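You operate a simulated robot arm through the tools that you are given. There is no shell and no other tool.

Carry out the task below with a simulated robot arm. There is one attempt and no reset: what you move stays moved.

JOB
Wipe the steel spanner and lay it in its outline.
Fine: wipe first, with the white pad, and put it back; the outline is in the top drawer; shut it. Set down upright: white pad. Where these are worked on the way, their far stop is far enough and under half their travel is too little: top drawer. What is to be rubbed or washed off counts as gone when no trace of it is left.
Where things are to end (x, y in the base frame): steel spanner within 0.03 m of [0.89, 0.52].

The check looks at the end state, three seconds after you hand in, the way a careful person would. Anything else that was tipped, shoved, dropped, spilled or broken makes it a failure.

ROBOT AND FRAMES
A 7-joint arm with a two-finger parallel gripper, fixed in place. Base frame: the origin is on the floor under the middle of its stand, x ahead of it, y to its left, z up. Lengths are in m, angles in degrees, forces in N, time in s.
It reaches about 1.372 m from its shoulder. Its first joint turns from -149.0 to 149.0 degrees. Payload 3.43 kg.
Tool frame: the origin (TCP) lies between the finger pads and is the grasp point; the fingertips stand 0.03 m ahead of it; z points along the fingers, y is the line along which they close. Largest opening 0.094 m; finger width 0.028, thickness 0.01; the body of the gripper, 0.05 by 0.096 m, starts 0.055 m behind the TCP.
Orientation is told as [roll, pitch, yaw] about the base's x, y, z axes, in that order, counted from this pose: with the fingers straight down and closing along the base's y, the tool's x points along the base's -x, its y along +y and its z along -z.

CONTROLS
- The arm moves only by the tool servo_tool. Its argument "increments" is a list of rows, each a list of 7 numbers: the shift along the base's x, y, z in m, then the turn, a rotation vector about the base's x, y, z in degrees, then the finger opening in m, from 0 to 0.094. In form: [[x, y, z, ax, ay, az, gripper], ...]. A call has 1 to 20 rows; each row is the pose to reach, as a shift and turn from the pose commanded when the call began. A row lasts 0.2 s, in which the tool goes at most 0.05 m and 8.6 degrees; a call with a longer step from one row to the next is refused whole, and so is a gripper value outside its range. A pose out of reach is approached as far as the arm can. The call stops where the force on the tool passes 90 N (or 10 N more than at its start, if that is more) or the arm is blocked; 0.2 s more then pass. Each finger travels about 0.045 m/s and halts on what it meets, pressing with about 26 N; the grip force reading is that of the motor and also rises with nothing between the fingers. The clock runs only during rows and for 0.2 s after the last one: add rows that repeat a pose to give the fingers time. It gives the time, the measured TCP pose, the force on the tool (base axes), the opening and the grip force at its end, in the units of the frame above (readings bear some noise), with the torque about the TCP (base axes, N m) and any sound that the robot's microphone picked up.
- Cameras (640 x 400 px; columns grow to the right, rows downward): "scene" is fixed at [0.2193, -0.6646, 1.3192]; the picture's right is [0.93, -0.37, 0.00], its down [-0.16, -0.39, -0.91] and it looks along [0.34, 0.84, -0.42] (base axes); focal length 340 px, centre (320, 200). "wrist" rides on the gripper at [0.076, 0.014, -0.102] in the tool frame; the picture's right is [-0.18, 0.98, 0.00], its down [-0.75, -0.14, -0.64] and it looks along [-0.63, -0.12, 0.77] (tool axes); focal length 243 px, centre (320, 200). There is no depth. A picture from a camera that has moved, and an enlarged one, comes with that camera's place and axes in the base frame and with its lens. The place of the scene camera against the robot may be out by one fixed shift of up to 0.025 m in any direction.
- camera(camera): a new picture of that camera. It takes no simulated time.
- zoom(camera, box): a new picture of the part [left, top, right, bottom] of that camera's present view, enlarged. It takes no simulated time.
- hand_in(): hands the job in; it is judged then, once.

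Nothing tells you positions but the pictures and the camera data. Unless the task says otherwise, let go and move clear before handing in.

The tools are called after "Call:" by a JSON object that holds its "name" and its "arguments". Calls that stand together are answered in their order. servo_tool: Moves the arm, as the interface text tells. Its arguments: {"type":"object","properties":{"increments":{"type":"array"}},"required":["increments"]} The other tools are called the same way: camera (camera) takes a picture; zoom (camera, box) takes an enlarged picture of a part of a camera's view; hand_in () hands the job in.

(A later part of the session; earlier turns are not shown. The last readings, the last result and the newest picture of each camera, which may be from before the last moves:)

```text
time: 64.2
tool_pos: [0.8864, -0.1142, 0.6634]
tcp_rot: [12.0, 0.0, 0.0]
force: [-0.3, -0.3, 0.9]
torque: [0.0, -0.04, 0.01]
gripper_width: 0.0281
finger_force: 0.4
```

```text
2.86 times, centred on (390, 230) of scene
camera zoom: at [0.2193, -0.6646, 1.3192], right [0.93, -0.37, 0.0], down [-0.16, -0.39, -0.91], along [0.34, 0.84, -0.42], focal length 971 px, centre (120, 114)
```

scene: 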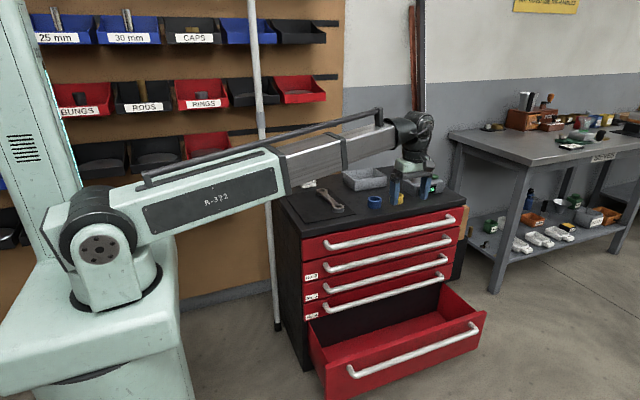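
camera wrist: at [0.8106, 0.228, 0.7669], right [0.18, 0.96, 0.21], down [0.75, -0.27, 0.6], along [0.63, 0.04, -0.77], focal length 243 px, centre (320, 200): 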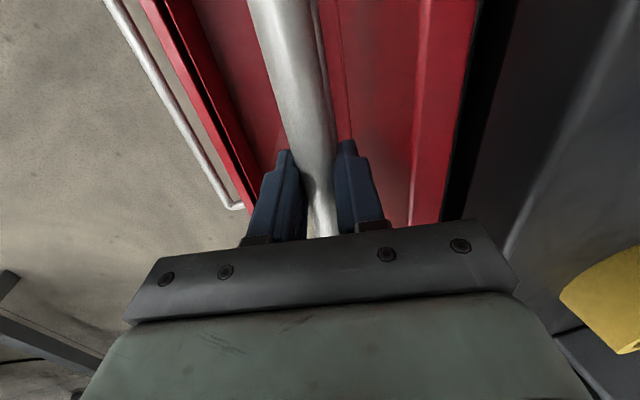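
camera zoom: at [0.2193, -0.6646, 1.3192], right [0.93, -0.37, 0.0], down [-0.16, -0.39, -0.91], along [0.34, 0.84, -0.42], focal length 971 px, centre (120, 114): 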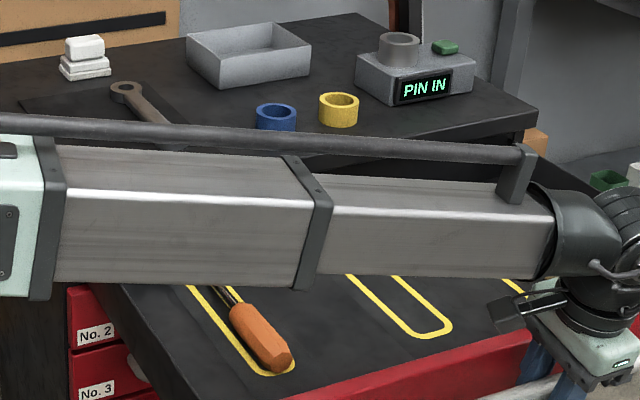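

About 0.37 m out and no stop yet. I'll continue in finer steps.

Call:
{"name": "servo_tool", "arguments": {"increments": [[0, -0.008, 0, 0, 0, 0, 0.028], [0, -0.016, 0, 0, 0, 0, 0.028], [0, -0.024, 0, 0, 0, 0, 0.028], [0, -0.032, 0, 0, 0, 0, 0.028]]}}

```text
time: 65.2
tool_pos: [0.8851, -0.1397, 0.6637]
tcp_rot: [12.7, 0.0, 0.1]
force: [-5.7, 55.4, -6.2]
torque: [0.04, 0.09, 0.17]
gripper_width: 0.0766
finger_force: 26.0
```

The drawer hit its stop (the fingers spread under load). I'll relieve the pull, open slightly, and slide the fingers up off the bar.

Call:
{"name": "servo_tool", "arguments": {"increments": [[0, 0.006, 0, 0, 0, 0, 0.06], [0, 0.012, 0, 0, 0, 0, 0.05], [0, 0.014, 0, 0, 0, 0, 0.045], [0, 0.014, 0, 0, 0, 0, 0.045]]}}

Call:
{"name": "camera", "arguments": {"camera": "wrist"}}

```text
time: 66.2
tool_pos: [0.8867, -0.1296, 0.6645]
tcp_rot: [12.1, -0.2, 0.0]
force: [5.9, 20.2, 9.9]
torque: [0.49, -0.04, -0.16]
gripper_width: 0.0575
finger_force: 11.2
```

```text
taken
camera wrist: at [0.81, -0.1385, 0.7672], right [0.18, 0.96, 0.21], down [0.75, -0.27, 0.6], along [0.63, 0.05, -0.77], focal length 243 px, centre (320, 200)
```

wrist: 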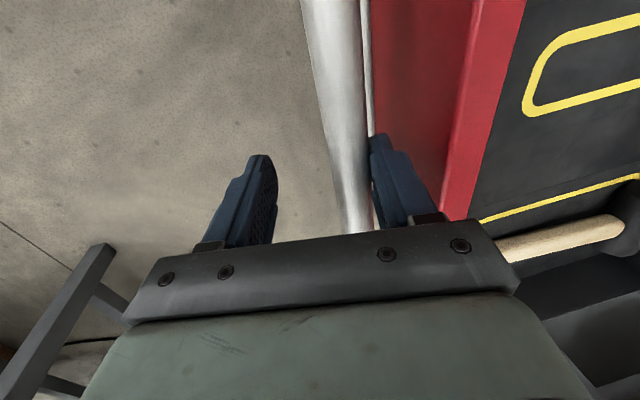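

Call:
{"name": "servo_tool", "arguments": {"increments": [[0, 0.006, 0, 0, 0, 0, 0.05], [0, 0.012, 0, 0, 0, 0, 0.05], [0, 0.012, 0, 0, 0, 0, 0.05]]}}

Call:
{"name": "camera", "arguments": {"camera": "wrist"}}

```text
time: 67.0
tool_pos: [0.8875, -0.1199, 0.6636]
tcp_rot: [12.0, 0.0, -0.1]
force: [-1.1, -0.3, -0.7]
torque: [0.0, 0.02, 0.01]
gripper_width: 0.0502
finger_force: 0.0
```

```text
taken
camera wrist: at [0.8098, -0.1277, 0.7666], right [0.18, 0.96, 0.2], down [0.75, -0.27, 0.6], along [0.63, 0.04, -0.77], focal length 243 px, centre (320, 200)
```

wrist: 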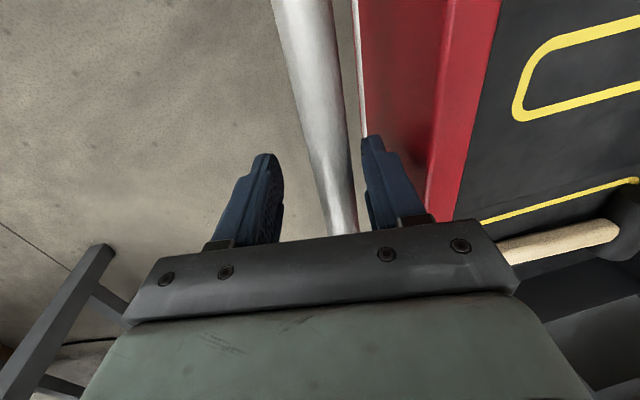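

Clear of the bar. I'll lift off, straighten the tool, turn to yaw 90° and look into the drawer.

Call:
{"name": "servo_tool", "arguments": {"increments": [[0, -0.005, 0.024, 0, 0, 0, 0.05], [0, -0.01, 0.048, 0, 0, 0, 0.05], [0, -0.0187, 0.088, 0, 0, 0, 0.05], [0, 0.0, 0.13, -6, 0, 0, 0.05], [0, 0.03, 0.17, -12, 0, 0, 0.05], [0, 0.06, 0.2, -12, 0, 0, 0.06], [0, 0.1, 0.22, -12, 0, 0, 0.094], [0, 0.14, 0.24, -12, 0, 0, 0.094]]}}

Call:
{"name": "servo_tool", "arguments": {"increments": [[-0.005, 0.005, 0.01, 0, 0, 8, 0.094], [-0.01, 0.01, 0.02, 0, 0, 16, 0.094], [-0.015, 0.015, 0.03, 0, 0, 24, 0.094], [-0.02, 0.02, 0.04, 0, 0, 32, 0.094], [-0.025, 0.025, 0.05, 0, 0, 40, 0.094], [-0.03, 0.03, 0.05, 0, 0, 48, 0.094], [-0.035, 0.03, 0.05, 0, 0, 56, 0.094], [-0.035, 0.03, 0.05, 0, 0, 64, 0.094], [-0.035, 0.03, 0.05, 0, 0, 72, 0.094], [-0.035, 0.03, 0.05, 0, 0, 80, 0.094], [-0.035, 0.03, 0.05, 0, 0, 88, 0.094], [-0.035, 0.03, 0.05, 0, 0, 90, 0.094]]}}

Call:
{"name": "camera", "arguments": {"camera": "wrist"}}

Call:
{"name": "camera", "arguments": {"camera": "scene"}}

```text
time: 68.8
tool_pos: [0.8838, 0.0205, 0.9029]
tcp_rot: [0.0, 0.0, 0.1]
force: [0.2, -0.6, 0.2]
torque: [0.01, 0.04, 0.02]
gripper_width: 0.0939
finger_force: 0.0
```

```text
time: 71.4
tool_pos: [0.8515, 0.0503, 0.9525]
tcp_rot: [0.0, 0.1, 90.2]
force: [0.0, 0.8, -0.2]
torque: [0.0, 0.01, 0.01]
gripper_width: 0.0943
finger_force: 0.1
```

```text
taken
camera wrist: at [0.8365, -0.026, 1.0552], right [-0.98, 0.18, 0.0], down [0.14, 0.75, 0.64], along [0.12, 0.63, -0.77], focal length 243 px, centre (320, 200)
```

wrist: 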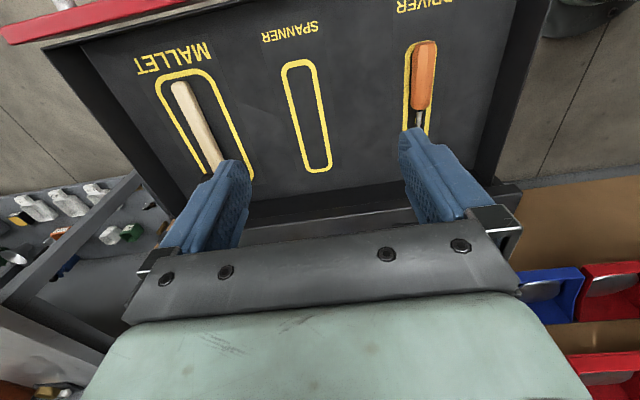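

```text
taken
```

scene: 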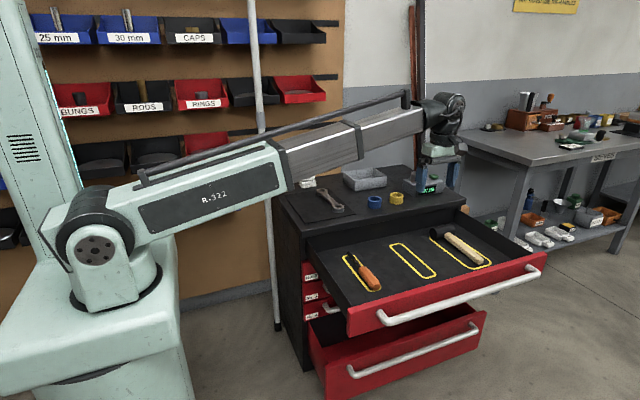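

The drawer holds labelled outlines: MALLET (occupied), SPANNER (empty, lying along y) and DRIVER (occupied). I'll measure the spanner outline.

Call:
{"name": "zoom", "arguments": {"camera": "wrist", "box": [230, 10, 390, 110]}}

Call:
{"name": "zoom", "arguments": {"camera": "wrist", "box": [230, 100, 390, 200]}}

Call:
{"name": "zoom", "arguments": {"camera": "scene", "box": [330, 215, 500, 315]}}

```text
4.00 times, centred on (310, 60) of wrist
camera zoom: at [0.8365, -0.026, 1.0552], right [-0.98, 0.18, 0.0], down [0.14, 0.75, 0.64], along [0.12, 0.63, -0.77], focal length 970 px, centre (360, 760)
```

zoom: 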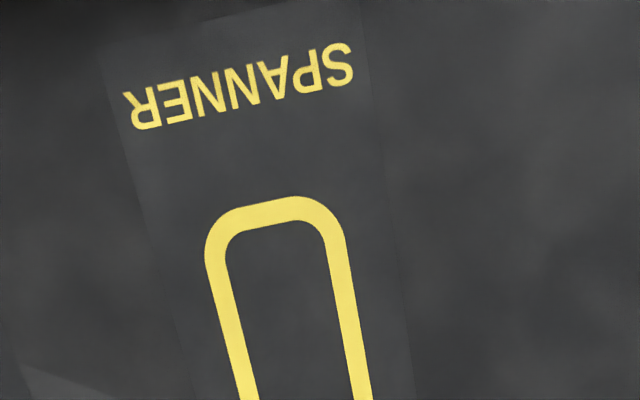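

```text
4.00 times, centred on (310, 150) of wrist
camera zoom: at [0.8365, -0.026, 1.0552], right [-0.98, 0.18, 0.0], down [0.14, 0.75, 0.64], along [0.12, 0.63, -0.77], focal length 970 px, centre (360, 400)
```

zoom: 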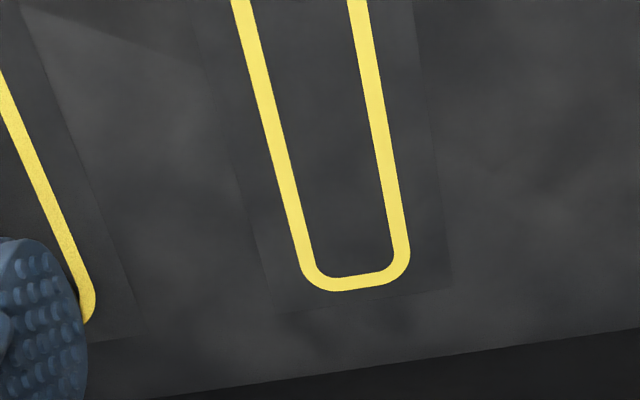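

```text
3.76 times, centred on (415, 265) of scene
camera zoom: at [0.2193, -0.6646, 1.3192], right [0.93, -0.37, 0.0], down [-0.16, -0.39, -0.91], along [0.34, 0.84, -0.42], focal length 1280 px, centre (-38, -45)
```

zoom: 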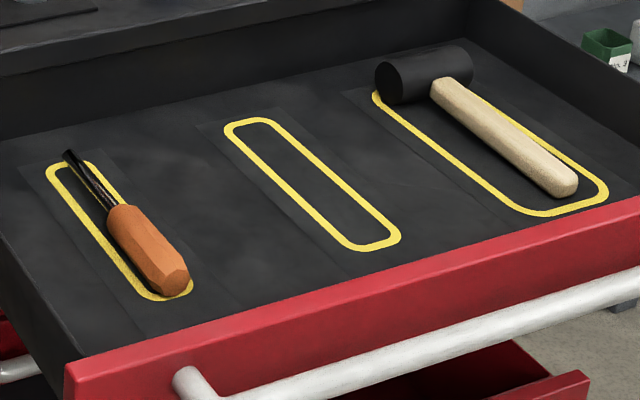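

The SPANNER outline is centred at about (0.889, 0.152) with the drawer fully out. That matches (0.89, 0.52) when shut, with about 0.37 m of travel. Now I'll go back for the spanner.

Call:
{"name": "servo_tool", "arguments": {"increments": [[-0.012, 0.035, 0, 0, 0, 0, 0.07], [-0.024, 0.07, 0, 0, 0, 0, 0.06], [-0.036, 0.105, 0, 0, 0, 0, 0.06], [-0.048, 0.14, 0, 0, 0, 0, 0.06], [-0.06, 0.175, 0, 0, 0, 0, 0.06], [-0.072, 0.21, 0, 0, 0, 0, 0.06], [-0.084, 0.245, 0, 0, 0, 0, 0.06], [-0.096, 0.28, -0.01, 0, 0, 0, 0.06], [-0.108, 0.315, -0.03, 0, 0, 0, 0.06], [-0.12, 0.35, -0.05, 0, 0, 0, 0.06], [-0.132, 0.385, -0.08, 0, 0, 0, 0.06], [-0.1415, 0.4177, -0.11, 0, 0, 0, 0.06], [-0.1415, 0.4177, -0.13, 0, 0, 0, 0.06]]}}

Call:
{"name": "camera", "arguments": {"camera": "wrist"}}

Call:
{"name": "zoom", "arguments": {"camera": "scene", "box": [290, 150, 390, 220]}}

```text
time: 74.2
tool_pos: [0.708, 0.4703, 0.8233]
tcp_rot: [0.0, 0.0, 90.0]
force: [0.2, -0.6, -1.0]
torque: [0.03, 0.02, 0.03]
gripper_width: 0.06
finger_force: 0.1
```

```text
taken
camera wrist: at [0.6941, 0.393, 0.9256], right [-0.98, 0.18, 0.0], down [0.14, 0.75, 0.64], along [0.12, 0.63, -0.77], focal length 243 px, centre (320, 200)
```

wrist: 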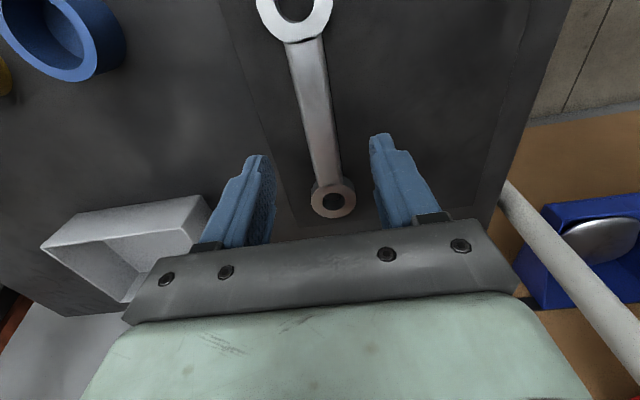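

```text
5.71 times, centred on (340, 185) of scene
camera zoom: at [0.2193, -0.6646, 1.3192], right [0.93, -0.37, 0.0], down [-0.16, -0.39, -0.91], along [0.34, 0.84, -0.42], focal length 1943 px, centre (206, 286)
```

zoom: 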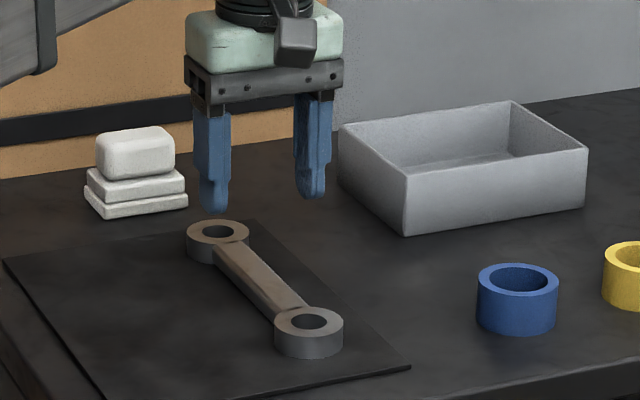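

The spanner is where I expect, with its far ring at (0.710, 0.547). I'll lower the fingers around the middle of the shank.

Call:
{"name": "servo_tool", "arguments": {"increments": [[0.002, -0.002, -0.02, 0, 0, 0, 0.06], [0.002, -0.002, -0.045, 0, 0, 0, 0.06], [0.002, -0.002, -0.06, 0, 0, 0, 0.06], [0.002, -0.002, -0.068, 0, 0, 0, 0.06], [0.002, -0.002, -0.072, 0, 0, 0, 0.06]]}}

Call:
{"name": "camera", "arguments": {"camera": "wrist"}}

Call:
{"name": "zoom", "arguments": {"camera": "scene", "box": [300, 165, 360, 215]}}

```text
time: 75.4
tool_pos: [0.7116, 0.4664, 0.7537]
tcp_rot: [-0.2, -0.1, 90.0]
force: [-0.8, -0.2, 33.6]
torque: [-0.3, 1.15, 0.05]
gripper_width: 0.0593
finger_force: 0.0
```

```text
taken
camera wrist: at [0.6967, 0.389, 0.8561], right [-0.98, 0.18, 0.0], down [0.14, 0.75, 0.64], along [0.12, 0.63, -0.77], focal length 243 px, centre (320, 200)
```

wrist: 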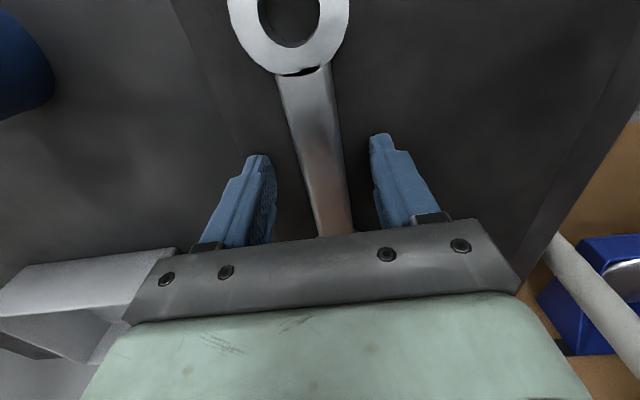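

```text
8.00 times, centred on (330, 190) of scene
camera zoom: at [0.2193, -0.6646, 1.3192], right [0.93, -0.37, 0.0], down [-0.16, -0.39, -0.91], along [0.34, 0.84, -0.42], focal length 2720 px, centre (240, 280)
```

zoom: 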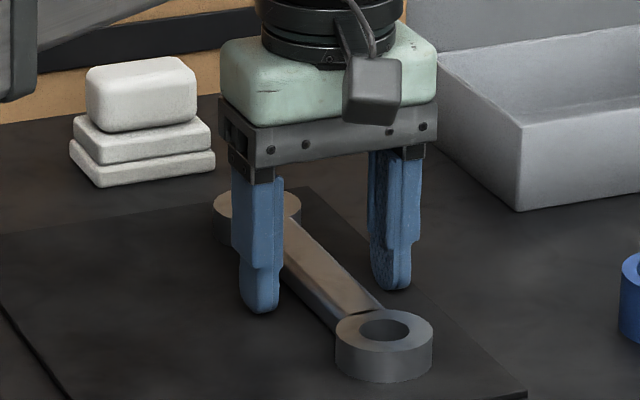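

The fingertips have touched the mat (33 N). I'll back off a few millimetres and close on the shank.

Call:
{"name": "servo_tool", "arguments": {"increments": [[0, 0, 0.003, 0, 0, 0, 0.06], [0, 0, 0.005, 0, 0, 0, 0.06], [0, 0, 0.005, 0, 0, 0, 0.06]]}}

Call:
{"name": "servo_tool", "arguments": {"increments": [[0, 0, 0, 0, 0, 0, 0.045], [0, 0, 0, 0, 0, 0, 0.03], [0, 0, 0, 0, 0, 0, 0.015], [0, 0, 0, 0, 0, 0, 0.005], [0, 0, 0, 0, 0, 0, 0.005]]}}

Call:
{"name": "camera", "arguments": {"camera": "wrist"}}

```text
time: 76.2
tool_pos: [0.7107, 0.4666, 0.7556]
tcp_rot: [0.0, 0.0, 89.9]
force: [0.6, 0.2, -0.1]
torque: [0.02, 0.01, 0.01]
gripper_width: 0.0602
finger_force: 0.0
```

```text
time: 77.4
tool_pos: [0.7122, 0.4653, 0.7564]
tcp_rot: [0.0, 0.0, 89.9]
force: [-3.1, -0.4, 1.4]
torque: [0.03, 0.12, 0.01]
gripper_width: 0.0257
finger_force: 25.7
```

```text
taken
camera wrist: at [0.6969, 0.3895, 0.8588], right [-0.98, 0.18, 0.0], down [0.14, 0.75, 0.64], along [0.12, 0.63, -0.77], focal length 243 px, centre (320, 200)
```

wrist: 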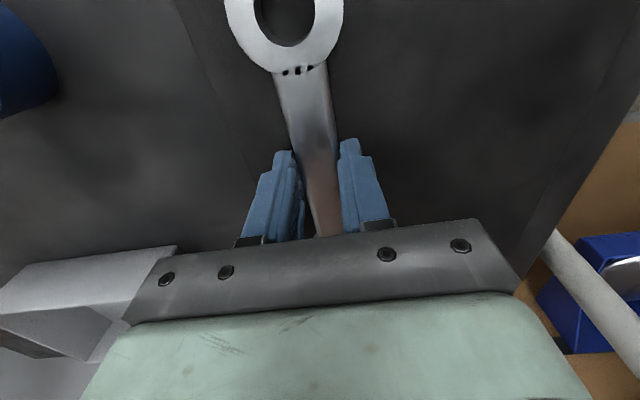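

Firm grip at 25.7 mm, and the black slit pattern has changed again, so it's a rendering artefact. Lifting the spanner now.

Call:
{"name": "servo_tool", "arguments": {"increments": [[0, 0, 0.01, 0, 0, 0, 0.005], [0, 0, 0.025, 0, 0, 0, 0.005], [0, 0, 0.045, 0, 0, 0, 0.005], [0, 0, 0.07, 0, 0, 0, 0.005], [0, 0, 0.1, 0, 0, 0, 0.005]]}}

Call:
{"name": "camera", "arguments": {"camera": "wrist"}}

Call:
{"name": "zoom", "arguments": {"camera": "scene", "box": [290, 140, 370, 210]}}

```text
time: 78.6
tool_pos: [0.7136, 0.4656, 0.8565]
tcp_rot: [0.0, -0.1, 90.1]
force: [-0.5, -0.2, -3.1]
torque: [-0.03, 0.02, -0.04]
gripper_width: 0.0258
finger_force: 25.6
```

```text
taken
camera wrist: at [0.6981, 0.3899, 0.9591], right [-0.98, 0.18, 0.0], down [0.14, 0.75, 0.64], along [0.12, 0.63, -0.77], focal length 243 px, centre (320, 200)
```

wrist: 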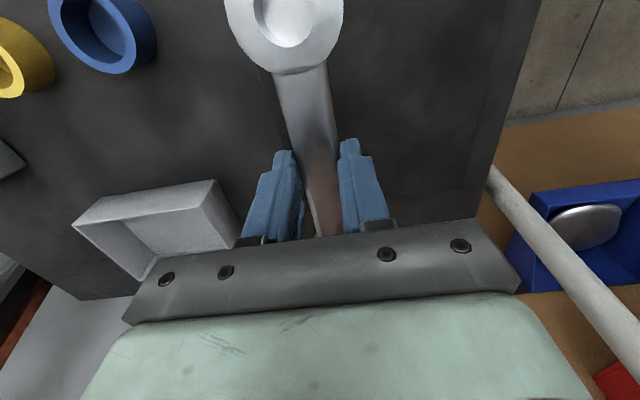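

```text
5.71 times, centred on (330, 175) of scene
camera zoom: at [0.2193, -0.6646, 1.3192], right [0.93, -0.37, 0.0], down [-0.16, -0.39, -0.91], along [0.34, 0.84, -0.42], focal length 1943 px, centre (263, 343)
```

zoom: 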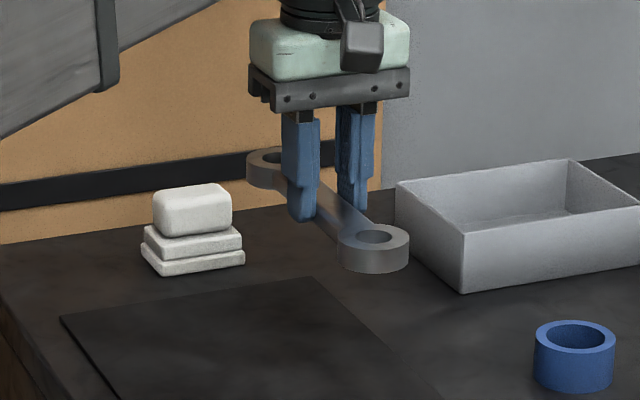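

The spanner is up and level, and the pad is undisturbed. I'll carry it over the outline.

Call:
{"name": "servo_tool", "arguments": {"increments": [[0.016, -0.03, 0.0, 0, 0, 0, 0.005], [0.032, -0.06, 0.0, 0, 0, 0, 0.005], [0.049, -0.09, 0.0, 0, 0, 0, 0.005], [0.066, -0.12, 0.0, 0, 0, 0, 0.005], [0.083, -0.15, 0.0, 0, 0, 0, 0.005], [0.1, -0.18, 0.0, 0, 0, 0, 0.005], [0.117, -0.21, 0.0, 0, 0, 0, 0.005], [0.134, -0.24, 0.0, 0, 0, 0, 0.005], [0.15, -0.27, 0.0, 0, 0, 0, 0.005], [0.165, -0.295, 0.0, 0, 0, 0, 0.005], [0.1755, -0.3156, -0.005, 0, 0, 0, 0.005], [0.1755, -0.3156, -0.01, 0, 0, 0, 0.005]]}}

Call:
{"name": "camera", "arguments": {"camera": "wrist"}}

Call:
{"name": "camera", "arguments": {"camera": "scene"}}

Call:
{"name": "zoom", "arguments": {"camera": "scene", "box": [330, 170, 510, 310]}}

```text
time: 81.2
tool_pos: [0.8873, 0.1512, 0.8461]
tcp_rot: [0.1, 0.0, 90.0]
force: [-0.2, -0.2, -3.0]
torque: [-0.02, 0.01, -0.02]
gripper_width: 0.0256
finger_force: 25.8
```

```text
taken
camera wrist: at [0.8725, 0.0738, 0.9495], right [-0.98, 0.18, 0.0], down [0.14, 0.75, 0.64], along [0.12, 0.63, -0.77], focal length 243 px, centre (320, 200)
```

wrist: 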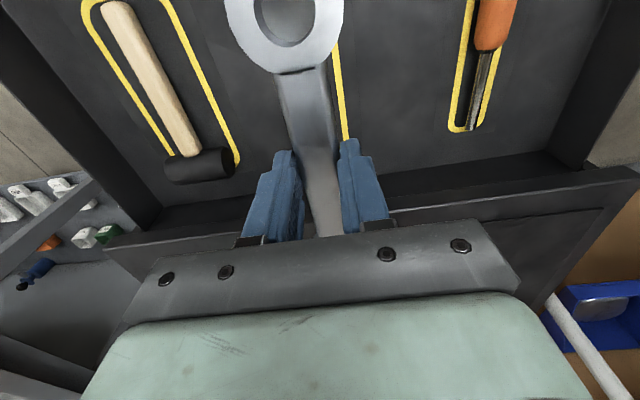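

```text
taken
```

scene: 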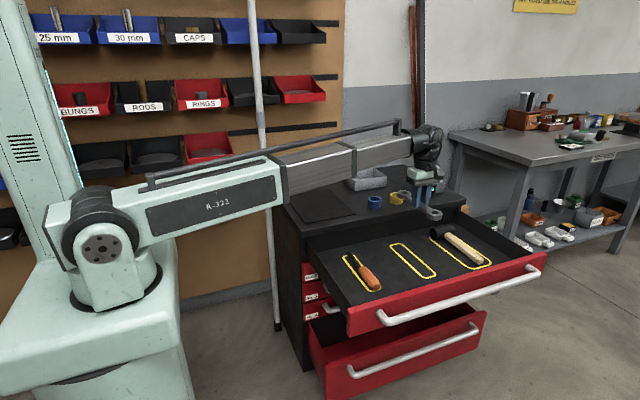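

```text
2.86 times, centred on (420, 240) of scene
camera zoom: at [0.2193, -0.6646, 1.3192], right [0.93, -0.37, 0.0], down [-0.16, -0.39, -0.91], along [0.34, 0.84, -0.42], focal length 971 px, centre (34, 86)
```

zoom: 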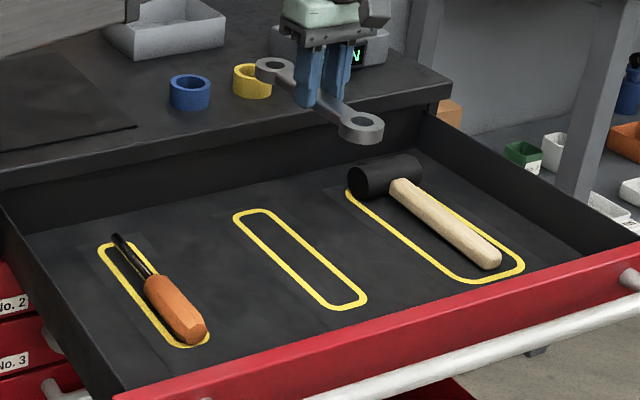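

The spanner is directly above its outline. I'll lower it most of the way into the drawer.

Call:
{"name": "servo_tool", "arguments": {"increments": [[0.001, -0.001, -0.035, 0, 0, 0, 0.005], [0.001, -0.001, -0.07, 0, 0, 0, 0.005], [0.001, -0.001, -0.105, 0, 0, 0, 0.005], [0.001, -0.001, -0.135, 0, 0, 0, 0.005], [0.001, -0.001, -0.155, 0, 0, 0, 0.005], [0.001, -0.001, -0.165, 0, 0, 0, 0.005]]}}

Call:
{"name": "camera", "arguments": {"camera": "wrist"}}

Call:
{"name": "zoom", "arguments": {"camera": "scene", "box": [330, 190, 510, 310]}}

```text
time: 82.6
tool_pos: [0.8872, 0.1482, 0.6815]
tcp_rot: [-0.1, 0.0, 90.0]
force: [-0.2, -0.4, -2.8]
torque: [-0.03, 0.01, 0.0]
gripper_width: 0.0258
finger_force: 26.2
```

```text
taken
camera wrist: at [0.8733, 0.0718, 0.7835], right [-0.98, 0.18, 0.0], down [0.14, 0.75, 0.64], along [0.12, 0.63, -0.77], focal length 243 px, centre (320, 200)
```

wrist: 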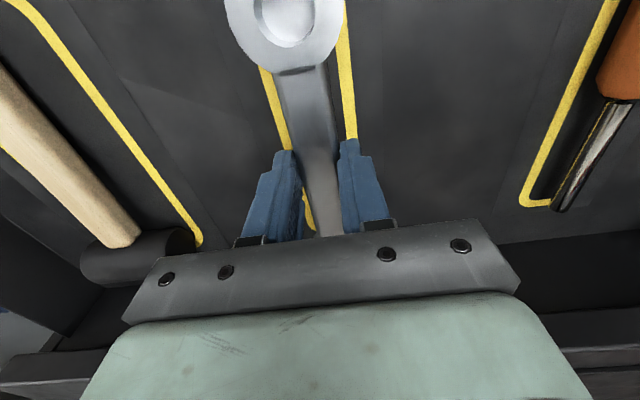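

```text
3.33 times, centred on (420, 250) of scene
camera zoom: at [0.2193, -0.6646, 1.3192], right [0.93, -0.37, 0.0], down [-0.16, -0.39, -0.91], along [0.34, 0.84, -0.42], focal length 1133 px, centre (-13, 33)
```

zoom: 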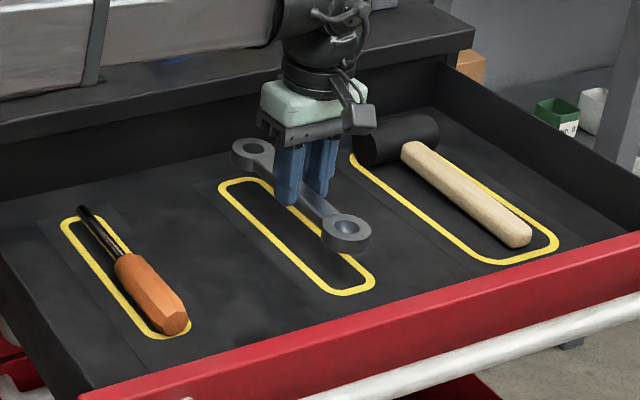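

Call:
{"name": "servo_tool", "arguments": {"increments": [[0.0015, 0.001, -0.01, 0, 0, 0, 0.005], [0.0015, 0.001, -0.018, 0, 0, 0, 0.005], [0.0015, 0.001, -0.023, 0, 0, 0, 0.005]]}}

Call:
{"name": "camera", "arguments": {"camera": "wrist"}}

Call:
{"name": "zoom", "arguments": {"camera": "scene", "box": [380, 220, 460, 280]}}

```text
time: 83.4
tool_pos: [0.8896, 0.1511, 0.6589]
tcp_rot: [-0.1, -0.1, 90.0]
force: [-0.2, 0.4, -2.6]
torque: [-0.02, 0.02, 0.0]
gripper_width: 0.0255
finger_force: 26.3
```

```text
taken
camera wrist: at [0.8748, 0.0739, 0.7605], right [-0.98, 0.18, 0.0], down [0.14, 0.75, 0.64], along [0.12, 0.63, -0.77], focal length 243 px, centre (320, 200)
```

wrist: 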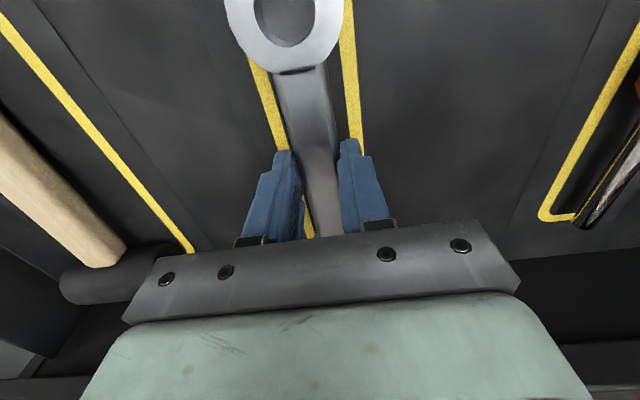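

```text
6.67 times, centred on (420, 250) of scene
camera zoom: at [0.2193, -0.6646, 1.3192], right [0.93, -0.37, 0.0], down [-0.16, -0.39, -0.91], along [0.34, 0.84, -0.42], focal length 2267 px, centre (-347, -133)
```

zoom: 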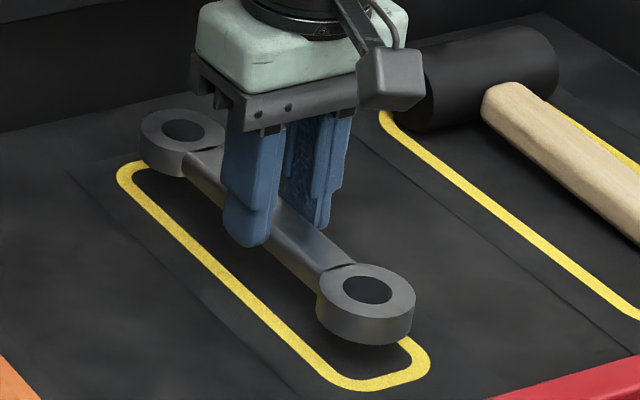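

Call:
{"name": "servo_tool", "arguments": {"increments": [[0, 0, -0.004, 0, 0, 0, 0.005], [0, 0, -0.008, 0, 0, 0, 0.005]]}}

Call:
{"name": "servo_tool", "arguments": {"increments": [[0, 0, -0.0015, 0, 0, 0, 0.005], [0, 0, -0.003, 0, 0, 0, 0.005]]}}

```text
time: 84.0
tool_pos: [0.8899, 0.1506, 0.6514]
tcp_rot: [0.0, 0.1, 89.9]
force: [-0.4, -0.4, -3.7]
torque: [-0.03, 0.01, -0.02]
gripper_width: 0.0257
finger_force: 26.0
```

```text
time: 84.6
tool_pos: [0.8897, 0.1494, 0.6476]
tcp_rot: [0.1, 0.0, 90.1]
force: [0.1, -0.7, -3.1]
torque: [0.0, -0.03, 0.01]
gripper_width: 0.0256
finger_force: 26.3
```

Call:
{"name": "servo_tool", "arguments": {"increments": [[0, 0, -0.0015, 0, 0, 0, 0.005], [0, 0, -0.003, 0, 0, 0, 0.005]]}}

Call:
{"name": "zoom", "arguments": {"camera": "scene", "box": [380, 220, 460, 280]}}

```text
time: 85.2
tool_pos: [0.8892, 0.1512, 0.645]
tcp_rot: [-0.1, 0.0, 90.0]
force: [-0.2, 0.0, -2.0]
torque: [-0.02, -0.02, 0.01]
gripper_width: 0.0256
finger_force: 25.9
```

```text
6.67 times, centred on (420, 250) of scene
camera zoom: at [0.2193, -0.6646, 1.3192], right [0.93, -0.37, 0.0], down [-0.16, -0.39, -0.91], along [0.34, 0.84, -0.42], focal length 2267 px, centre (-347, -133)
```

zoom: 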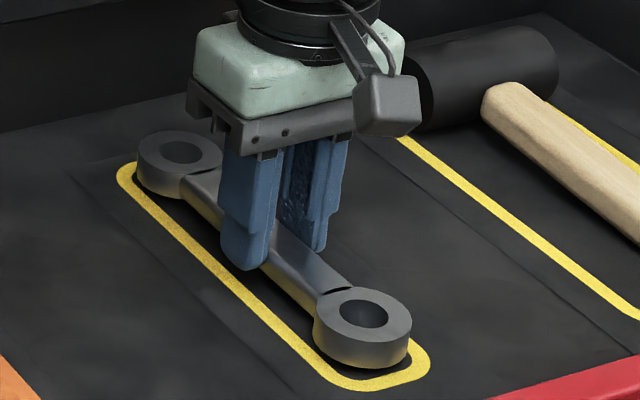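

Call:
{"name": "servo_tool", "arguments": {"increments": [[0, 0, -0.0015, 0, 0, 0, 0.005], [0, 0, -0.003, 0, 0, 0, 0.005]]}}

```text
time: 85.8
tool_pos: [0.8901, 0.1493, 0.6412]
tcp_rot: [-0.1, 0.0, 89.9]
force: [0.0, -0.3, -2.6]
torque: [0.0, 0.02, -0.01]
gripper_width: 0.0257
finger_force: 25.7
```

Call:
{"name": "servo_tool", "arguments": {"increments": [[0, 0, -0.0015, 0, 0, 0, 0.005], [0, 0, -0.003, 0, 0, 0, 0.005]]}}

Call:
{"name": "zoom", "arguments": {"camera": "scene", "box": [380, 220, 460, 280]}}

```text
time: 86.4
tool_pos: [0.8893, 0.1508, 0.6375]
tcp_rot: [0.1, 0.1, 89.9]
force: [0.3, 0.4, -3.6]
torque: [-0.02, 0.0, 0.01]
gripper_width: 0.0258
finger_force: 25.9
```

```text
6.67 times, centred on (420, 250) of scene
camera zoom: at [0.2193, -0.6646, 1.3192], right [0.93, -0.37, 0.0], down [-0.16, -0.39, -0.91], along [0.34, 0.84, -0.42], focal length 2267 px, centre (-347, -133)
```

zoom: 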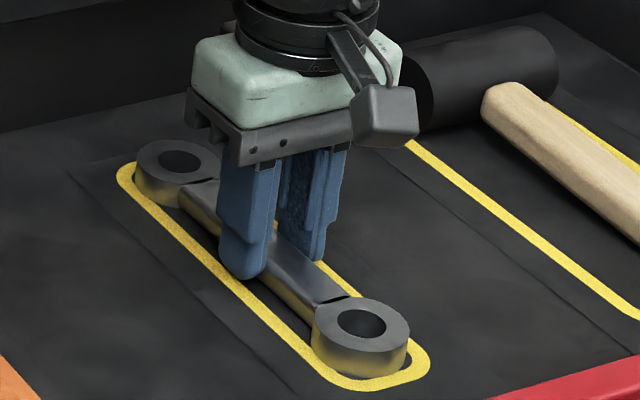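

Call:
{"name": "servo_tool", "arguments": {"increments": [[0, 0, -0.001, 0, 0, 0, 0.005], [0, 0, -0.002, 0, 0, 0, 0.005]]}}

Call:
{"name": "servo_tool", "arguments": {"increments": [[0, 0, -0.001, 0, 0, 0, 0.005], [0, 0, -0.002, 0, 0, 0, 0.005]]}}

```text
time: 87.0
tool_pos: [0.889, 0.1517, 0.6372]
tcp_rot: [-0.1, -0.1, 90.0]
force: [-1.5, 0.8, 17.9]
torque: [-0.17, 0.06, 0.01]
gripper_width: 0.0257
finger_force: 25.7
```

```text
time: 87.6
tool_pos: [0.8897, 0.1508, 0.6347]
tcp_rot: [-0.2, 0.0, 89.9]
force: [-0.4, 1.2, 20.1]
torque: [0.06, 0.08, 0.05]
gripper_width: 0.0257
finger_force: 26.2
```

The spanner is resting on the drawer floor inside its outline. I'll release it and rise straight up.

Call:
{"name": "servo_tool", "arguments": {"increments": [[0, 0, 0.002, 0, 0, 0, 0.005], [0, 0, 0.002, 0, 0, 0, 0.03], [0, 0, 0.002, 0, 0, 0, 0.045], [0, 0, 0.002, 0, 0, 0, 0.06], [0, 0, 0.002, 0, 0, 0, 0.06], [0, 0, 0.02, 0, 0, 0, 0.06], [0, 0, 0.06, 0, 0, 0, 0.06], [0, 0, 0.1, 0, 0, 0, 0.06], [0, 0, 0.14, 0, 0, 0, 0.06], [0, -0.03, 0.18, 0, 0, 0, 0.06]]}}

Call:
{"name": "camera", "arguments": {"camera": "wrist"}}

Call:
{"name": "zoom", "arguments": {"camera": "scene", "box": [330, 215, 500, 315]}}

Call:
{"name": "zoom", "arguments": {"camera": "scene", "box": [380, 220, 460, 280]}}

```text
time: 89.8
tool_pos: [0.8869, 0.1223, 0.8114]
tcp_rot: [0.0, 0.0, 90.1]
force: [0.2, -0.1, -0.8]
torque: [0.02, -0.03, -0.03]
gripper_width: 0.0599
finger_force: 0.1
```

```text
taken
camera wrist: at [0.8726, 0.0453, 0.9147], right [-0.98, 0.18, 0.0], down [0.14, 0.75, 0.64], along [0.12, 0.63, -0.77], focal length 243 px, centre (320, 200)
```

wrist: 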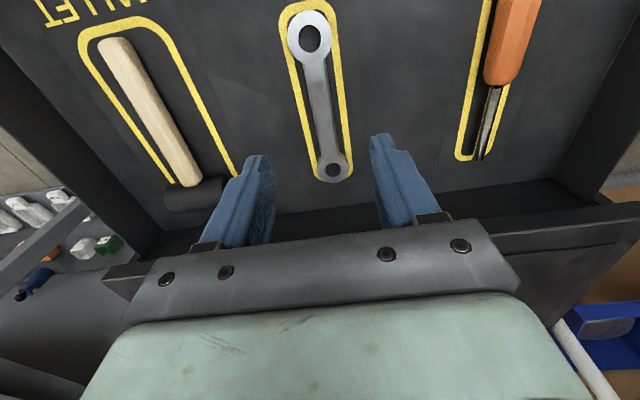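

```text
3.76 times, centred on (415, 265) of scene
camera zoom: at [0.2193, -0.6646, 1.3192], right [0.93, -0.37, 0.0], down [-0.16, -0.39, -0.91], along [0.34, 0.84, -0.42], focal length 1280 px, centre (-38, -45)
```

zoom: 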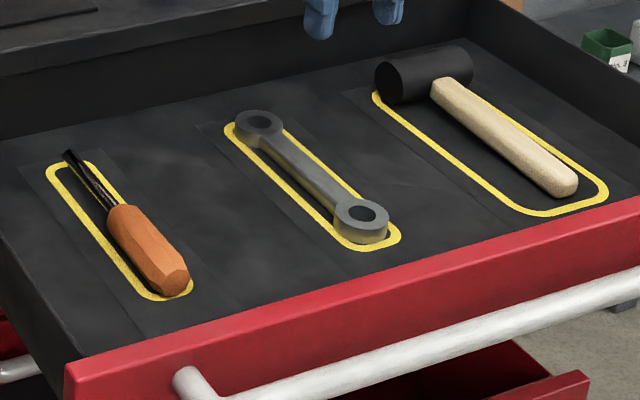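

```text
6.67 times, centred on (420, 250) of scene
camera zoom: at [0.2193, -0.6646, 1.3192], right [0.93, -0.37, 0.0], down [-0.16, -0.39, -0.91], along [0.34, 0.84, -0.42], focal length 2267 px, centre (-347, -133)
```

zoom: 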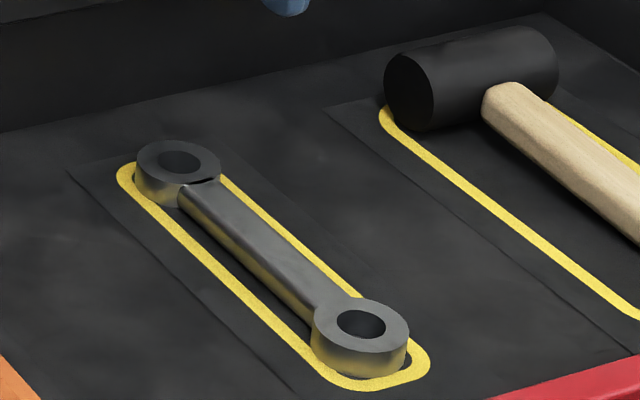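

The spanner lies inside its outline, clean. Now I'll shut the drawer: fingers closed, moving around in front of the bar.

Call:
{"name": "servo_tool", "arguments": {"increments": [[0, -0.03, 0.02, 0, 0, 0, 0.03], [0, -0.07, 0.04, 0, 0, 0, 0.0], [0, -0.115, 0.05, 0, 0, 0, 0.0], [0, -0.16, 0.05, 0, 0, 0, 0.0], [0, -0.205, 0.05, 0, 0, 0, 0.0], [0, -0.25, 0.05, 0, 0, 0, 0.0], [0, -0.29, 0.05, 0, 0, 0, 0.0], [0, -0.32, 0.03, 0, 0, 0, 0.0], [0, -0.32, -0.01, 0, 0, 0, 0.0], [0, -0.32, -0.05, 0, 0, 0, 0.0]]}}

Call:
{"name": "camera", "arguments": {"camera": "wrist"}}

Call:
{"name": "camera", "arguments": {"camera": "scene"}}

```text
time: 92.0
tool_pos: [0.8907, -0.2006, 0.7635]
tcp_rot: [0.0, 0.0, 90.0]
force: [-0.2, -0.1, 0.1]
torque: [-0.03, -0.01, 0.02]
gripper_width: 0.0
finger_force: 25.9
```

```text
taken
camera wrist: at [0.8756, -0.2762, 0.8657], right [-0.98, 0.18, 0.0], down [0.14, 0.75, 0.64], along [0.12, 0.63, -0.77], focal length 243 px, centre (320, 200)
```

wrist: 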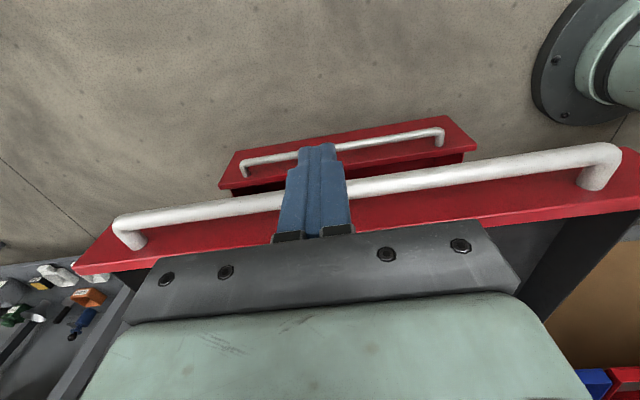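

```text
taken
```

scene: 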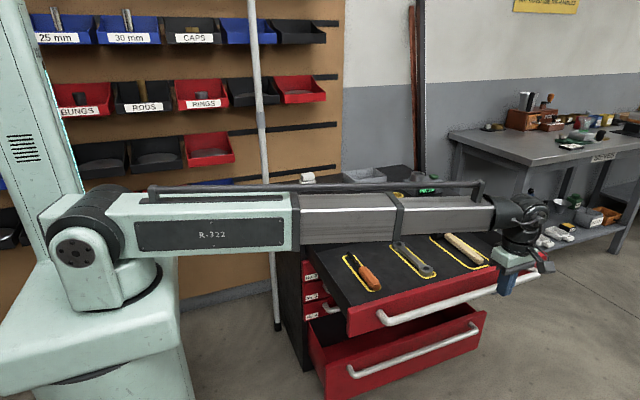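

Call:
{"name": "servo_tool", "arguments": {"increments": [[-0.002, 0, -0.03, 0, 0, 0, 0.0], [-0.003, 0, -0.06, 0, 0, 0, 0.0], [-0.003, 0, -0.09, 0, 0, 0, 0.0], [-0.003, 0, -0.107, 0, 0, 0, 0.0], [-0.003, 0.02, -0.107, 0, 0, 0, 0.0], [-0.003, 0.035, -0.107, 0, 0, 0, 0.0]]}}

Call:
{"name": "camera", "arguments": {"camera": "wrist"}}

Call:
{"name": "zoom", "arguments": {"camera": "scene", "box": [400, 200, 580, 330]}}

```text
time: 93.4
tool_pos: [0.8863, -0.1647, 0.6564]
tcp_rot: [0.1, 0.1, 90.0]
force: [-0.4, 0.1, -0.1]
torque: [0.02, 0.02, 0.02]
gripper_width: 0.0
finger_force: 26.1
```

```text
taken
camera wrist: at [0.8715, -0.2412, 0.7595], right [-0.98, 0.18, 0.0], down [0.14, 0.75, 0.64], along [0.12, 0.63, -0.77], focal length 243 px, centre (320, 200)
```

wrist: 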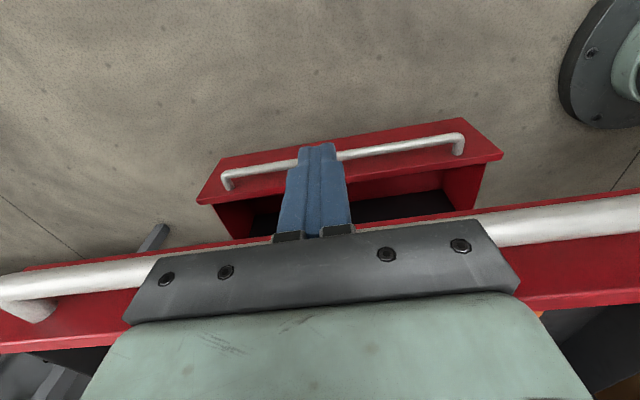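

```text
3.08 times, centred on (490, 265) of scene
camera zoom: at [0.2193, -0.6646, 1.3192], right [0.93, -0.37, 0.0], down [-0.16, -0.39, -0.91], along [0.34, 0.84, -0.42], focal length 1046 px, centre (-203, 0)
```

zoom: 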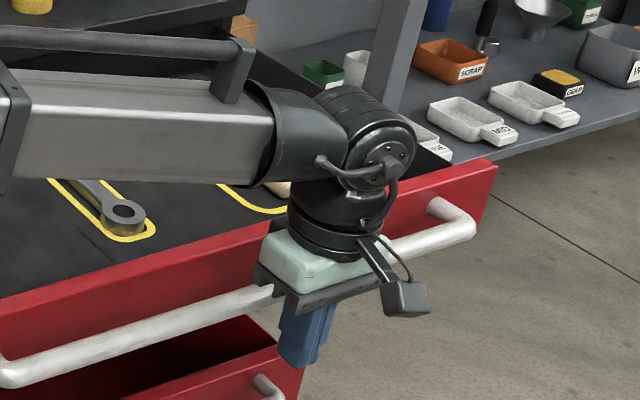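

The closed fingers are in front of the bar. Pushing the drawer in slowly.

Call:
{"name": "servo_tool", "arguments": {"increments": [[0, 0.008, 0, 0, 0, 0, 0.0], [0, 0.016, 0, 0, 0, 0, 0.0], [0, 0.024, 0, 0, 0, 0, 0.0], [0, 0.032, 0, 0, 0, 0, 0.0], [0, 0.04, 0, 0, 0, 0, 0.0], [0, 0.05, 0, 0, 0, 0, 0.0], [0, 0.062, 0, 0, 0, 0, 0.0], [0, 0.074, 0, 0, 0, 0, 0.0], [0, 0.086, 0, 0, 0, 0, 0.0], [0, 0.098, 0, 0, 0, 0, 0.0], [0, 0.11, 0, 0, 0, 0, 0.0], [0, 0.122, 0, 0, 0, 0, 0.0]]}}

Call:
{"name": "zoom", "arguments": {"camera": "scene", "box": [300, 170, 540, 330]}}

```text
time: 96.0
tool_pos: [0.8864, -0.0424, 0.656]
tcp_rot: [-0.1, 0.0, 90.0]
force: [0.5, 0.4, 0.5]
torque: [0.02, -0.02, 0.0]
gripper_width: 0.0001
finger_force: 25.9
```

```text
2.50 times, centred on (420, 250) of scene
camera zoom: at [0.2193, -0.6646, 1.3192], right [0.93, -0.37, 0.0], down [-0.16, -0.39, -0.91], along [0.34, 0.84, -0.42], focal length 850 px, centre (70, 75)
```

zoom: 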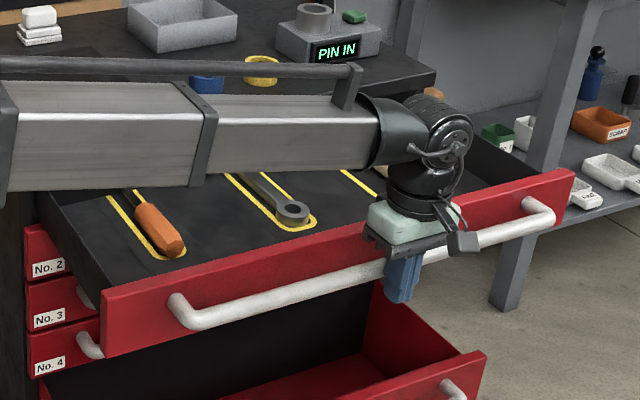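

Call:
{"name": "servo_tool", "arguments": {"increments": [[0, 0.012, 0, 0, 0, 0, 0.0], [0, 0.024, 0, 0, 0, 0, 0.0], [0, 0.036, 0, 0, 0, 0, 0.0], [0, 0.048, 0, 0, 0, 0, 0.0], [0, 0.06, 0, 0, 0, 0, 0.0], [0, 0.072, 0, 0, 0, 0, 0.0], [0, 0.084, 0, 0, 0, 0, 0.0], [0, 0.096, 0, 0, 0, 0, 0.0], [0, 0.108, 0, 0, 0, 0, 0.0], [0, 0.12, 0, 0, 0, 0, 0.0], [0, 0.132, 0, 0, 0, 0, 0.0], [0, 0.144, 0, 0, 0, 0, 0.0], [0, 0.156, 0, 0, 0, 0, 0.0], [0, 0.168, 0, 0, 0, 0, 0.0], [0, 0.18, 0, 0, 0, 0, 0.0], [0, 0.192, 0, 0, 0, 0, 0.0], [0, 0.204, 0, 0, 0, 0, 0.0]]}}

Call:
{"name": "zoom", "arguments": {"camera": "scene", "box": [280, 160, 500, 310]}}

```text
time: 99.6
tool_pos: [0.8872, 0.1623, 0.6578]
tcp_rot: [0.0, -0.1, 90.0]
force: [0.1, -0.6, -0.3]
torque: [-0.02, -0.01, 0.01]
gripper_width: 0.0
finger_force: 26.0
```

```text
2.67 times, centred on (390, 235) of scene
camera zoom: at [0.2193, -0.6646, 1.3192], right [0.93, -0.37, 0.0], down [-0.16, -0.39, -0.91], along [0.34, 0.84, -0.42], focal length 907 px, centre (133, 107)
```

zoom: 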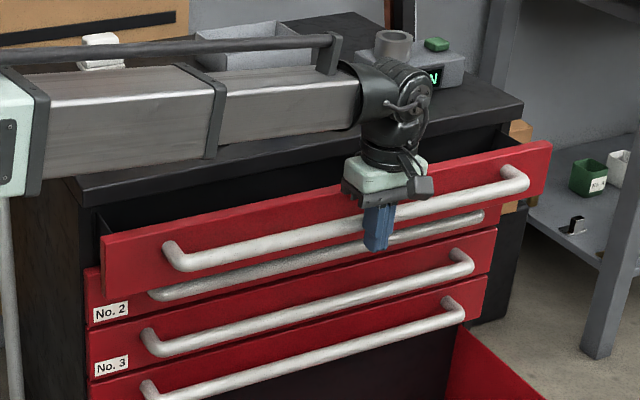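

Almost shut. I'll slow down for the last stretch.

Call:
{"name": "servo_tool", "arguments": {"increments": [[0, 0.008, 0, 0, 0, 0, 0.0], [0, 0.016, 0, 0, 0, 0, 0.0], [0, 0.024, 0, 0, 0, 0, 0.0], [0, 0.032, 0, 0, 0, 0, 0.0], [0, 0.04, 0, 0, 0, 0, 0.0], [0, 0.048, 0, 0, 0, 0, 0.0], [0, 0.054, 0, 0, 0, 0, 0.0], [0, 0.06, 0, 0, 0, 0, 0.0], [0, 0.065, 0, 0, 0, 0, 0.0]]}}

Call:
{"name": "zoom", "arguments": {"camera": "scene", "box": [280, 160, 500, 310]}}

```text
time: 101.6
tool_pos: [0.8861, 0.2268, 0.6566]
tcp_rot: [-0.1, 0.0, 90.0]
force: [0.4, -0.2, -0.1]
torque: [0.01, -0.03, 0.01]
gripper_width: 0.0
finger_force: 25.8
```

```text
2.67 times, centred on (390, 235) of scene
camera zoom: at [0.2193, -0.6646, 1.3192], right [0.93, -0.37, 0.0], down [-0.16, -0.39, -0.91], along [0.34, 0.84, -0.42], focal length 907 px, centre (133, 107)
```

zoom: 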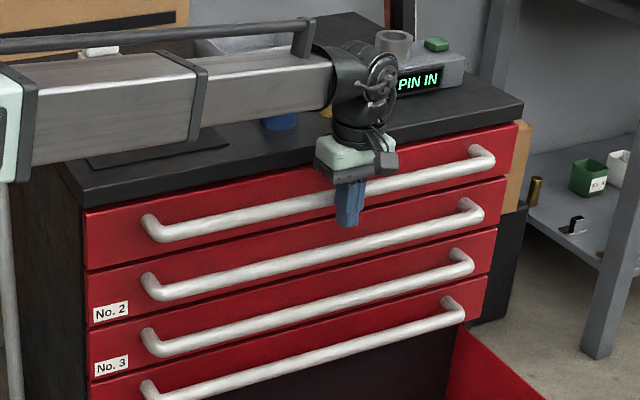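

Call:
{"name": "servo_tool", "arguments": {"increments": [[0, 0.003, 0, 0, 0, 0, 0.0], [0, 0.006, 0, 0, 0, 0, 0.0], [0, 0.008, 0, 0, 0, 0, 0.0]]}}

Call:
{"name": "servo_tool", "arguments": {"increments": [[0, 0.002, 0, 0, 0, 0, 0.0], [0, 0.004, 0, 0, 0, 0, 0.0]]}}

```text
time: 102.4
tool_pos: [0.8865, 0.2343, 0.6567]
tcp_rot: [0.1, -0.1, 90.0]
force: [0.1, -2.0, 0.2]
torque: [-0.01, 0.0, -0.02]
gripper_width: 0.0
finger_force: 26.2
```

```text
time: 103.0
tool_pos: [0.8864, 0.2351, 0.6566]
tcp_rot: [0.0, 0.3, 89.8]
force: [0.6, -32.1, 1.2]
torque: [-0.03, 0.02, 0.03]
gripper_width: 0.0
finger_force: 26.3
```

The drawer is firmly shut (32 N at the stop, bar back at y≈0.260). I'll back away and rise clear.

Call:
{"name": "servo_tool", "arguments": {"increments": [[0, -0.01, 0, 0, 0, 0, 0.0], [0, -0.04, 0, 0, 0, 0, 0.0], [0, -0.075, 0.01, 0, 0, 0, 0.0], [0, -0.1, 0.05, 0, 0, 0, 0.01], [0, -0.12, 0.1, 0, 0, 0, 0.03], [0, -0.13, 0.15, 0, 0, 0, 0.05], [0, -0.14, 0.2, 0, 0, 0, 0.06], [-0.02, -0.14, 0.25, 0, 0, 0, 0.06], [-0.05, -0.14, 0.29, 0, 0, 0, 0.06]]}}

Call:
{"name": "camera", "arguments": {"camera": "scene"}}

Call:
{"name": "zoom", "arguments": {"camera": "scene", "box": [260, 160, 480, 300]}}

Call:
{"name": "camera", "arguments": {"camera": "wrist"}}

```text
refused: row 5 steps farther than a row can; nothing moved
```

```text
taken
```

scene: 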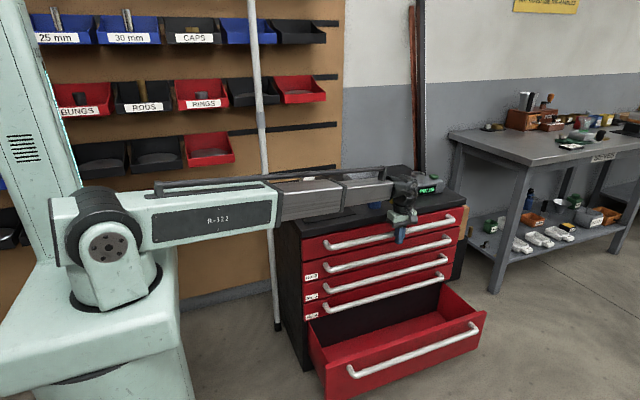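

```text
2.86 times, centred on (370, 230) of scene
camera zoom: at [0.2193, -0.6646, 1.3192], right [0.93, -0.37, 0.0], down [-0.16, -0.39, -0.91], along [0.34, 0.84, -0.42], focal length 971 px, centre (177, 114)
```

zoom: 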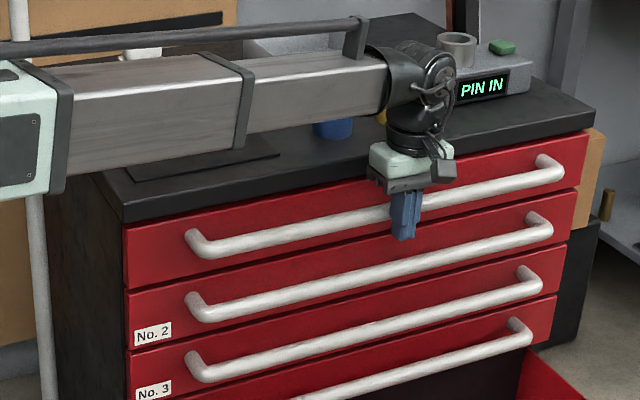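

```text
taken
camera wrist: at [0.8718, 0.1582, 0.7601], right [-0.98, 0.19, 0.0], down [0.14, 0.76, 0.64], along [0.12, 0.63, -0.77], focal length 243 px, centre (320, 200)
```

wrist: 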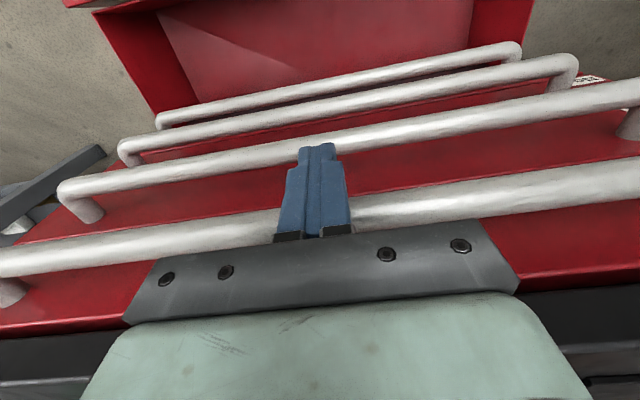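

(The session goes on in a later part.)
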